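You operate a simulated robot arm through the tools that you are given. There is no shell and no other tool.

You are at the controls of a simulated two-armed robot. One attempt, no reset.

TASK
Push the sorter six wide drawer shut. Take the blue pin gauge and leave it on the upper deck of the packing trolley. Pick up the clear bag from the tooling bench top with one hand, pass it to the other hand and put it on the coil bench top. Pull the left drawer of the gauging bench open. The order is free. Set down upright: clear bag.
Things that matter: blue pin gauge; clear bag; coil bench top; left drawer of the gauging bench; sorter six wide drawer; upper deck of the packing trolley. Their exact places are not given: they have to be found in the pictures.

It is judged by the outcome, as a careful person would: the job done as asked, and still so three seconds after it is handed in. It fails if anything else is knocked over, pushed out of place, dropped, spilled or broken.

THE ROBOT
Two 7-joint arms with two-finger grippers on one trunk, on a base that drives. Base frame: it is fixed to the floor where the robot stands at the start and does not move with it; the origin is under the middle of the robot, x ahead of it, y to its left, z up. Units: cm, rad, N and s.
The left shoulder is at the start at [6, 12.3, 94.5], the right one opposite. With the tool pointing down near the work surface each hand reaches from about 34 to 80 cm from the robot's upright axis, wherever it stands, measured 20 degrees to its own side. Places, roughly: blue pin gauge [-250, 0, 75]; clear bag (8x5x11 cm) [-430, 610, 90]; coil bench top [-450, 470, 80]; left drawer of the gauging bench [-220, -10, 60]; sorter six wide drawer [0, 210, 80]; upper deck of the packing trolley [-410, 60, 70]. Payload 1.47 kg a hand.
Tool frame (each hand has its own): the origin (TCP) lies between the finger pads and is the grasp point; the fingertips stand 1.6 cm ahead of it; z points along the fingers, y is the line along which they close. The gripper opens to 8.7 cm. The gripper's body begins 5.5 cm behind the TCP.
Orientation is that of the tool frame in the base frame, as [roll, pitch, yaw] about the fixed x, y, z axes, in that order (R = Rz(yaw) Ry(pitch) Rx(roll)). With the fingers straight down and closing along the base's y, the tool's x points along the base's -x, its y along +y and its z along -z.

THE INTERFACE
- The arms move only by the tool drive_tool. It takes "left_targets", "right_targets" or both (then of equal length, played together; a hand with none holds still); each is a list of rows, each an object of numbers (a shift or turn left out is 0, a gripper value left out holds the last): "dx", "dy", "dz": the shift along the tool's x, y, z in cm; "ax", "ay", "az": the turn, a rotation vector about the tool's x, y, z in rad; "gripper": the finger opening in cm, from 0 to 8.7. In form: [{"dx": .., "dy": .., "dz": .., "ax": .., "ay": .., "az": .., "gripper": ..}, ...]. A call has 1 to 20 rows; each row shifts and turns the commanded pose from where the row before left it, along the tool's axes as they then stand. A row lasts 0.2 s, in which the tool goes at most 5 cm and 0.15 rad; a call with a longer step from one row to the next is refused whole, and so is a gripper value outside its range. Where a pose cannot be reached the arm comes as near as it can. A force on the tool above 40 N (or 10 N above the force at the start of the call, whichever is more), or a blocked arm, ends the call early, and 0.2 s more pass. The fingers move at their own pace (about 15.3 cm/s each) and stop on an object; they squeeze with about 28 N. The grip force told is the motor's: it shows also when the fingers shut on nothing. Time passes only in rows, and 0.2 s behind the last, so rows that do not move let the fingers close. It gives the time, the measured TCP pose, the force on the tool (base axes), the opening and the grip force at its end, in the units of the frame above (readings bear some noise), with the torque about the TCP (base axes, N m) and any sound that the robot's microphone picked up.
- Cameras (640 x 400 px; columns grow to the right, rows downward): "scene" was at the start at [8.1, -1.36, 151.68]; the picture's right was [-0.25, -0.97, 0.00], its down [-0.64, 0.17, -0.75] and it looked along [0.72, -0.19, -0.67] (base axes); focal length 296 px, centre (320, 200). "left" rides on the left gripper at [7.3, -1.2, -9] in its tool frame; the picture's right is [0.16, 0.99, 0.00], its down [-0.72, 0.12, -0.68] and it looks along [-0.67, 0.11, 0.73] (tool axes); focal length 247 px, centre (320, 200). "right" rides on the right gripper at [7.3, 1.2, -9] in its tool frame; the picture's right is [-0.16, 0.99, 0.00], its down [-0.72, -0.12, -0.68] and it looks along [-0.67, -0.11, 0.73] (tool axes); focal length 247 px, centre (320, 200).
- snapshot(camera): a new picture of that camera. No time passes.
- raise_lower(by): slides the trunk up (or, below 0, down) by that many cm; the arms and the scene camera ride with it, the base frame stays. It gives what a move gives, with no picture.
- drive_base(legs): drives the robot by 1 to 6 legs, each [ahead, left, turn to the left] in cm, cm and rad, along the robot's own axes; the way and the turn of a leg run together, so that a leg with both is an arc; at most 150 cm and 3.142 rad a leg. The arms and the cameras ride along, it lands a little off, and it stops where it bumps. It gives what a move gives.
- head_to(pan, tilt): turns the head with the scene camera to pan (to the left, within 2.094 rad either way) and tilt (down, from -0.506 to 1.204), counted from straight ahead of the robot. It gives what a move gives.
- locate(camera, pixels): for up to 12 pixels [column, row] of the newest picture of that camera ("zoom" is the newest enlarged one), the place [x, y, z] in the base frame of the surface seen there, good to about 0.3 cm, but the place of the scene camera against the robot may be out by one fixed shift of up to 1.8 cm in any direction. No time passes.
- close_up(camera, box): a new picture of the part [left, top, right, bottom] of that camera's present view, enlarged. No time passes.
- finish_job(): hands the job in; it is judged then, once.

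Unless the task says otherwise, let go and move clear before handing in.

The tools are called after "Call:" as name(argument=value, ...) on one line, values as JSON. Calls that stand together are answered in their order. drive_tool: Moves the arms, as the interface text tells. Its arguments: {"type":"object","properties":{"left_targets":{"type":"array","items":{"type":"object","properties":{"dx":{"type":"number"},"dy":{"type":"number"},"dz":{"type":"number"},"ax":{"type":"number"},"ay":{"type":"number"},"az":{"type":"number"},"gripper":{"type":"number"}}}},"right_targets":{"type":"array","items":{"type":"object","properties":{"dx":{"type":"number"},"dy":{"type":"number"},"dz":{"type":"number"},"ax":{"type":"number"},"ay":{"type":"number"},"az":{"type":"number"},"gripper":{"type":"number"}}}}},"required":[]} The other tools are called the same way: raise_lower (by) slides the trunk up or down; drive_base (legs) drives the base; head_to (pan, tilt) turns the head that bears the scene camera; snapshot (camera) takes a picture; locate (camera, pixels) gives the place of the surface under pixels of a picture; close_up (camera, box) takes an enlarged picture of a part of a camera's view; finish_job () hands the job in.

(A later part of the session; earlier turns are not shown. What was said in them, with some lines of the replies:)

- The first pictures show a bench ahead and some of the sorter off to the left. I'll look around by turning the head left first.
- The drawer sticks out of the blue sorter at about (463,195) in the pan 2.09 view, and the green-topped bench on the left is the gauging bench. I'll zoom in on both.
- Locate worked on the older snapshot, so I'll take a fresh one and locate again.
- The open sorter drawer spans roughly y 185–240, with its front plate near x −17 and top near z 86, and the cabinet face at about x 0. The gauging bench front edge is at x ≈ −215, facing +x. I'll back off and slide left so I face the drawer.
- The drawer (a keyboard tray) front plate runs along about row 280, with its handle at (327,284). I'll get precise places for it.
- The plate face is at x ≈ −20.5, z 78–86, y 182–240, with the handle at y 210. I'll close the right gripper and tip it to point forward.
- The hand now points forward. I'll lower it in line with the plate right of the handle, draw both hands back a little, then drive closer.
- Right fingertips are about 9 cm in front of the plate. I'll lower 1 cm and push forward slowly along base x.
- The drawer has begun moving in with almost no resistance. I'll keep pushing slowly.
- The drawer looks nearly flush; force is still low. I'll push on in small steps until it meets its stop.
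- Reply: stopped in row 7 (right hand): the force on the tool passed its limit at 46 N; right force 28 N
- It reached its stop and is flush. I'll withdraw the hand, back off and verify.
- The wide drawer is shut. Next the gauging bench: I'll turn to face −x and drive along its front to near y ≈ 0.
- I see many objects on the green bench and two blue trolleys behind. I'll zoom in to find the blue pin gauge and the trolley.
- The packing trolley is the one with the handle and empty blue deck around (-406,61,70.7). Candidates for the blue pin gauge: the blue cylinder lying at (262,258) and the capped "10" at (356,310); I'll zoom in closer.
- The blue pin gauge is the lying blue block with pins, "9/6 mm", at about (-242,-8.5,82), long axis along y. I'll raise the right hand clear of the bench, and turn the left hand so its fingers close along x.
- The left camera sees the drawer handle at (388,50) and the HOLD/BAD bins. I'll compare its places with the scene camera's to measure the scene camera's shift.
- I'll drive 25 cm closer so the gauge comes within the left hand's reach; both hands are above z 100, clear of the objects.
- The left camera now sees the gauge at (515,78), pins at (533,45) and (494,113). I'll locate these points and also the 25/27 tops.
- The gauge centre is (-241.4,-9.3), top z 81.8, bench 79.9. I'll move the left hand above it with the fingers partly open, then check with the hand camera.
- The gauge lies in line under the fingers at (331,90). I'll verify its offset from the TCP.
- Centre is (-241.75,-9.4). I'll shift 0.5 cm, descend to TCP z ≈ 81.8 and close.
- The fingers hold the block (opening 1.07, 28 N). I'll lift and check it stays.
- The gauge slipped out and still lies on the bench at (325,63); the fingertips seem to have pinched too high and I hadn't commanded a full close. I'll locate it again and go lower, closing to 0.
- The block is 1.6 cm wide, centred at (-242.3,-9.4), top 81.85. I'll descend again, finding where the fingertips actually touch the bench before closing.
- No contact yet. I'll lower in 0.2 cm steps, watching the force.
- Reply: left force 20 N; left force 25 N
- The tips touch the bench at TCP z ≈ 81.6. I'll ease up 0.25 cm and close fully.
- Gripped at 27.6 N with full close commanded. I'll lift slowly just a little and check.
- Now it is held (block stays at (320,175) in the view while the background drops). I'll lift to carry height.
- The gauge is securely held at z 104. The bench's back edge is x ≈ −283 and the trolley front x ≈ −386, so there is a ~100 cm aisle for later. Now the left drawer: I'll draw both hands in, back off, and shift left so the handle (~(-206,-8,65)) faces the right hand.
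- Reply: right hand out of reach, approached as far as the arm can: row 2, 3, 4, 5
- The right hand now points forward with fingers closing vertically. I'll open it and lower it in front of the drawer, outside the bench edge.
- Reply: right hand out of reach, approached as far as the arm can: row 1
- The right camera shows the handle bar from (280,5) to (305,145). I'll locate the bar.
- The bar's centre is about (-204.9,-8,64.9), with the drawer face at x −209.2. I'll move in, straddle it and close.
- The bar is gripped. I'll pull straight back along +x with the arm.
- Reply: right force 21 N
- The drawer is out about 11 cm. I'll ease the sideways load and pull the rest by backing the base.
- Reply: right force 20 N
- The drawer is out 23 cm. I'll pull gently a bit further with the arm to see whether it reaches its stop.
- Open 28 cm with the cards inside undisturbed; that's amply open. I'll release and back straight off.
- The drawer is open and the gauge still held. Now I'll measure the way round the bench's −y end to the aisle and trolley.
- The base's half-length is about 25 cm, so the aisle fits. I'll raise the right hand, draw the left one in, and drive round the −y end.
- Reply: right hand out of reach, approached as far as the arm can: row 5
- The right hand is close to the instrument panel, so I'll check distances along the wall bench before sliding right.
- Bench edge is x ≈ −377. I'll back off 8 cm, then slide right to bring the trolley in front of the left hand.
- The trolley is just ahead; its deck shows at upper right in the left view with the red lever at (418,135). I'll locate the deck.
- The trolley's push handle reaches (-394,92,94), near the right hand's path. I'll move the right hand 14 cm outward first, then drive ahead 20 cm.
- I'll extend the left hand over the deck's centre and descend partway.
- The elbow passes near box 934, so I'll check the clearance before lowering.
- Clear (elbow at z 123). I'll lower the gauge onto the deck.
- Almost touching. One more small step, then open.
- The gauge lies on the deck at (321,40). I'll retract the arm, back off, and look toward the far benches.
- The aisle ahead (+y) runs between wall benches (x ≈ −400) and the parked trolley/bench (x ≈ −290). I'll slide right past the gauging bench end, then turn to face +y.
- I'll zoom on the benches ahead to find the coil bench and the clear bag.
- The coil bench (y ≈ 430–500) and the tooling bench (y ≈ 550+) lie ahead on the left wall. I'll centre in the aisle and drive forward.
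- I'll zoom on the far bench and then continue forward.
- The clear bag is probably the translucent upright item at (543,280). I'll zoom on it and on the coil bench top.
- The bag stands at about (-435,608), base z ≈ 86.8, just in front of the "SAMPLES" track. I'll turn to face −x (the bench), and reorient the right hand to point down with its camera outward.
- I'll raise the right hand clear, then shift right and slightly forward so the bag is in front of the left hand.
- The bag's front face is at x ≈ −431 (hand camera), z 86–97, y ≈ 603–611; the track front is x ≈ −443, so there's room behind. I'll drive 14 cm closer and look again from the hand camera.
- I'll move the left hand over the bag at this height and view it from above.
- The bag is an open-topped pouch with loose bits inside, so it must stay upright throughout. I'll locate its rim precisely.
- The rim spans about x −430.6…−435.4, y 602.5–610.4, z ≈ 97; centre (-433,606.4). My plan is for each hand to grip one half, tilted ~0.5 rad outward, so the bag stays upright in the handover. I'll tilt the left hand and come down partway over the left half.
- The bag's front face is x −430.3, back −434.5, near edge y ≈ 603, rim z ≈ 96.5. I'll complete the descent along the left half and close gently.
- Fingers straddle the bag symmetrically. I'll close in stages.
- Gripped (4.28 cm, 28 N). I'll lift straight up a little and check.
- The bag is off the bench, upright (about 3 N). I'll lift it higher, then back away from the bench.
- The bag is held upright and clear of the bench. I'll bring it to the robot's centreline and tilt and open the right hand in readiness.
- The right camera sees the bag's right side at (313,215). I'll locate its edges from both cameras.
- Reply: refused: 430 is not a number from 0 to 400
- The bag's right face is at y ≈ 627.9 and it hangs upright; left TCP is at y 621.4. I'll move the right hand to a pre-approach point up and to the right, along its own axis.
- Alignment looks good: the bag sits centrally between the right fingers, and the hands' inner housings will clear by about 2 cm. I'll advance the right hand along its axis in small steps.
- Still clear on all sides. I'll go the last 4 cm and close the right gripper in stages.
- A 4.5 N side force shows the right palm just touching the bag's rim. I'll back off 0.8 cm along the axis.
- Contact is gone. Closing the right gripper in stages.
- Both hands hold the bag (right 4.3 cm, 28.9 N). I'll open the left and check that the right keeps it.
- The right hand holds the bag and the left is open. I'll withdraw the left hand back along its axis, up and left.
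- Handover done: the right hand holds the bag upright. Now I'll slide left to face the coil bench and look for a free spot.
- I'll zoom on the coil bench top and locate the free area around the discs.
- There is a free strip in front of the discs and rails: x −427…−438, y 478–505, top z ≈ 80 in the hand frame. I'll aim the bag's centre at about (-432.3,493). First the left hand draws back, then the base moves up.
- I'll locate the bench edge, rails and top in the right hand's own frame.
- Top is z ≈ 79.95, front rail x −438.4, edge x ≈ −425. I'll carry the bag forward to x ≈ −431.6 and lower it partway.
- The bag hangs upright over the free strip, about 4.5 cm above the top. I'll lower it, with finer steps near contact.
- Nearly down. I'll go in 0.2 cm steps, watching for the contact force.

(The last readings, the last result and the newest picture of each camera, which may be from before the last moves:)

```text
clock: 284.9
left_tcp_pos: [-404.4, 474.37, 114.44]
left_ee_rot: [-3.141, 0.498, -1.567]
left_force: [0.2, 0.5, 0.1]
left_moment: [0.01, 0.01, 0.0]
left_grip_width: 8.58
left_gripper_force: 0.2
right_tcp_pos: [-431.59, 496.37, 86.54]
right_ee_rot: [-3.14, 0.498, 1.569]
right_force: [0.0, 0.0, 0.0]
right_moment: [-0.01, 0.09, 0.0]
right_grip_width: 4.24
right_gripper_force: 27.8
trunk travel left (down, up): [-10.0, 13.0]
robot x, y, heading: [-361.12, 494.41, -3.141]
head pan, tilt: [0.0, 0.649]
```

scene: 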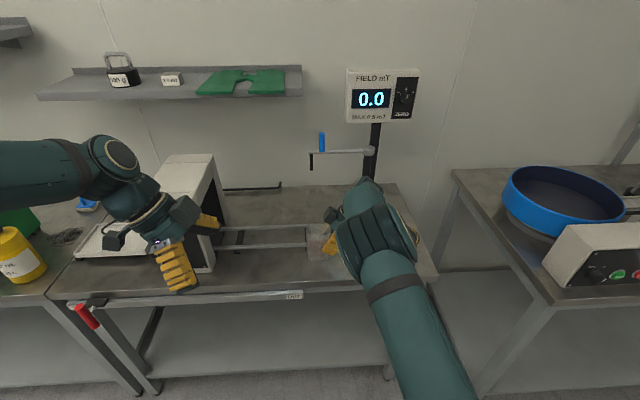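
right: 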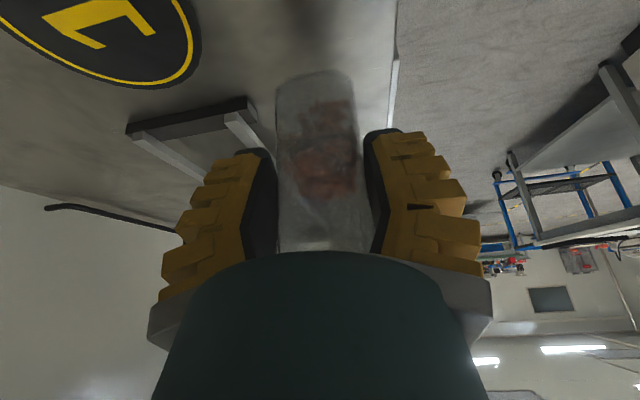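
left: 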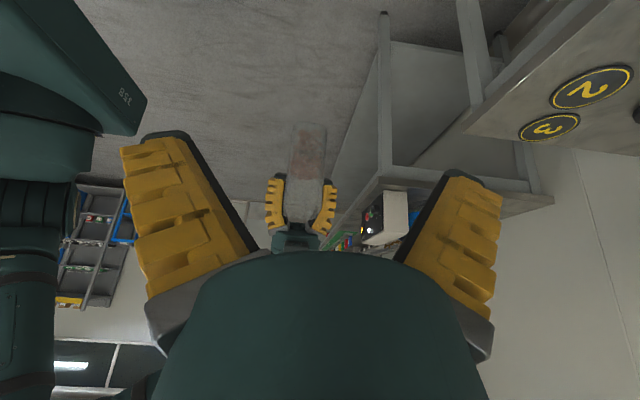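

The moment just changed, suggesting first contact. One or two smaller steps more.

Call:
drive_tool(right_targets=[{"dx": 0.05, "dz": 0.09}, {}, {}])

Call:
drive_tool(right_targets=[{"dx": 0.05, "dz": 0.09}, {}, {}])

```text
clock: 285.7
left_tcp_pos: [-404.44, 474.29, 114.47]
left_ee_rot: [-3.141, 0.497, -1.57]
left_force: [-0.1, -0.2, 1.0]
left_moment: [-0.01, 0.0, 0.0]
left_grip_width: 8.52
left_gripper_force: 0.1
right_tcp_pos: [-431.48, 496.44, 86.58]
right_ee_rot: [-3.138, 0.497, 1.567]
right_force: [-3.7, 0.4, 7.7]
right_moment: [-0.02, 0.02, -0.02]
right_grip_width: 4.25
right_gripper_force: 28.1
trunk travel left (down, up): [-10.0, 13.0]
robot x, y, heading: [-361.23, 494.1, -3.146]
head pan, tilt: [0.0, 0.649]
```

```text
clock: 286.5
left_tcp_pos: [-404.35, 474.23, 114.48]
left_ee_rot: [3.139, 0.499, -1.569]
left_force: [-0.2, 0.6, -0.5]
left_moment: [0.0, -0.02, -0.01]
left_grip_width: 8.5
left_gripper_force: 0.6
right_tcp_pos: [-431.43, 496.35, 86.46]
right_ee_rot: [-3.14, 0.5, 1.571]
right_force: [-4.4, 0.0, 17.7]
right_moment: [-0.07, 0.03, 0.0]
right_grip_width: 4.37
right_gripper_force: 27.8
trunk travel left (down, up): [-10.0, 13.0]
robot x, y, heading: [-361.28, 494.06, -3.143]
head pan, tilt: [0.0, 0.649]
```

Firm contact (17.7 N). I'll ease up 0.1 cm and open in stages.

Call:
drive_tool(right_targets=[{"dx": -0.06, "dz": -0.11}, {"gripper": 4.2}, {"gripper": 4.6}, {"gripper": 5.2}, {"gripper": 6.5}, {"gripper": 8.5}, {}, {}])

Call:
close_up(camera="scene", box=[220, 180, 420, 310])

Call:
snapshot(camera="right")

```text
clock: 288.3
left_tcp_pos: [-404.49, 474.24, 114.45]
left_ee_rot: [-3.141, 0.5, -1.569]
left_force: [0.1, -0.5, 0.1]
left_moment: [-0.01, 0.02, -0.01]
left_grip_width: 8.56
left_gripper_force: 0.2
right_tcp_pos: [-431.36, 496.48, 86.42]
right_ee_rot: [3.141, 0.497, 1.566]
right_force: [0.2, -0.6, 0.5]
right_moment: [0.01, 0.01, -0.02]
right_grip_width: 8.56
right_gripper_force: 0.3
trunk travel left (down, up): [-10.0, 13.0]
robot x, y, heading: [-361.51, 493.89, -3.141]
head pan, tilt: [0.0, 0.649]
```

```text
3.08 times, centred on (320, 245) of scene
```

zoom: 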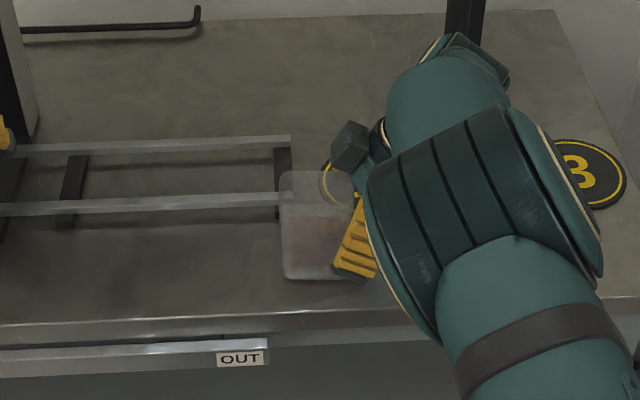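

```text
taken
```

right: 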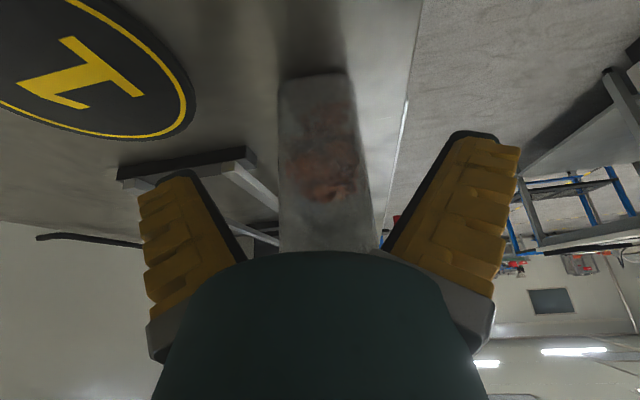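

The bag stands free. I'll withdraw the right hand slowly along its axis.

Call:
drive_tool(right_targets=[{"dz": -0.8}, {"dz": -1.5}, {"dz": -2.5}, {"dz": -3}, {"dz": -4}, {"dz": -4}, {"dz": -4}, {}])

Call:
close_up(camera="scene", box=[220, 180, 420, 310])

Call:
snapshot(camera="right")

```text
clock: 290.1
left_tcp_pos: [-404.52, 474.27, 114.61]
left_ee_rot: [-3.141, 0.502, -1.566]
left_force: [-0.6, -0.3, -0.6]
left_moment: [0.0, 0.02, 0.01]
left_grip_width: 8.54
left_gripper_force: 0.4
right_tcp_pos: [-431.37, 505.95, 103.82]
right_ee_rot: [3.141, 0.498, 1.569]
right_force: [-0.9, 0.4, -0.4]
right_moment: [-0.03, 0.0, 0.01]
right_grip_width: 8.54
right_gripper_force: 0.1
trunk travel left (down, up): [-10.0, 13.0]
robot x, y, heading: [-361.36, 493.59, -3.141]
head pan, tilt: [0.0, 0.649]
```

```text
3.08 times, centred on (320, 245) of scene
```

zoom: 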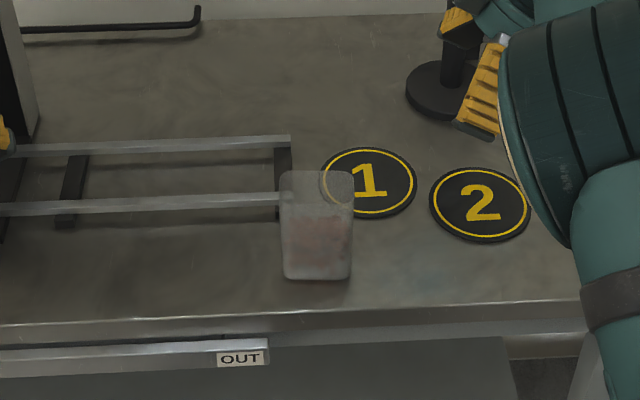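

```text
taken
```

right: 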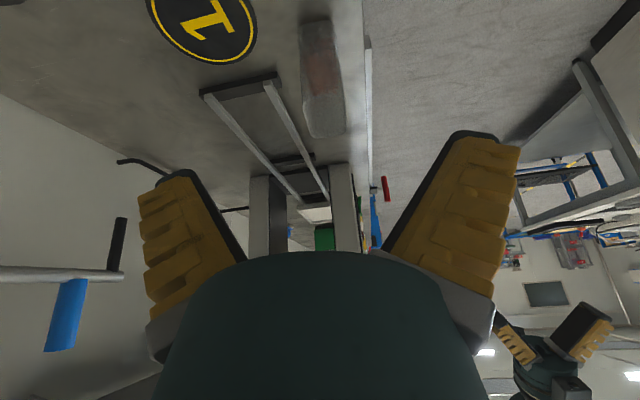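

The bag stands upright on the coil bench, clear of the rails and discs. I'll back the robot away and take a last look.

Call:
drive_base(legs=[[-30, 0, 0]])

Call:
snapshot(camera="scene")

Call:
close_up(camera="scene", box=[180, 140, 420, 290])

```text
clock: 292.2
left_tcp_pos: [-374.79, 474.43, 114.61]
left_ee_rot: [3.14, 0.499, -1.572]
left_force: [0.3, -0.5, 0.6]
left_moment: [-0.02, 0.01, 0.0]
left_grip_width: 8.55
left_gripper_force: 0.2
right_tcp_pos: [-401.61, 506.24, 103.77]
right_ee_rot: [-3.139, 0.495, 1.562]
right_force: [-0.7, 0.1, 1.2]
right_moment: [0.0, -0.02, 0.02]
right_grip_width: 8.55
right_gripper_force: 0.4
trunk travel left (down, up): [-10.0, 13.0]
robot x, y, heading: [-331.54, 494.03, 3.135]
head pan, tilt: [0.0, 0.649]
```

```text
taken
```

scene: 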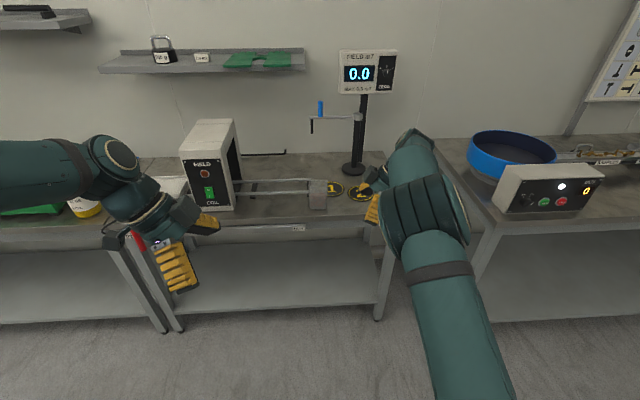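

```text
2.67 times, centred on (300, 215) of scene
```

zoom: 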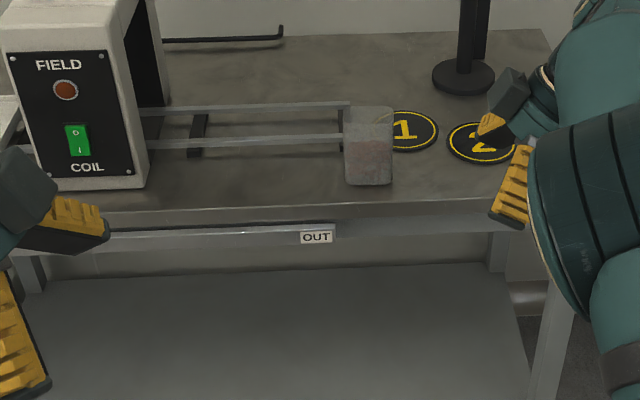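

The bag stands upright at (318,195) on the coil bench. The sorter drawer is shut, the gauge is on the trolley deck and the left drawer is open, with both hands empty and clear. I'm handing in.

Call:
finish_job()

```text
The job is handed in.
```

All four parts of the job are done and handed in; I haven't seen the verdict. Both hands are empty and clear.

- **Sorter six wide drawer:** pushed in until it met its stop, and it looked flush when I backed away.
- **Blue pin gauge:** it is the block marked "6 mm", and it now lies on the clear middle of the packing trolley's upper deck. My first grip slipped and moved it about half a centimetre on the bench; the second held.
- **Clear bag:** picked up with the left hand, passed to the right in the air and set down upright on the coil bench top, in front of the rails and numbered discs. It is open-topped with loose bits inside, so I kept it upright the whole way and saw nothing spill.
- **Left drawer of the gauging bench:** pulled out about 28 cm, with the cards inside undisturbed. It never reached a stop, so it may open further.

I saw nothing knocked over or pushed out of place, but I didn't go back to recheck the first three spots before handing in.
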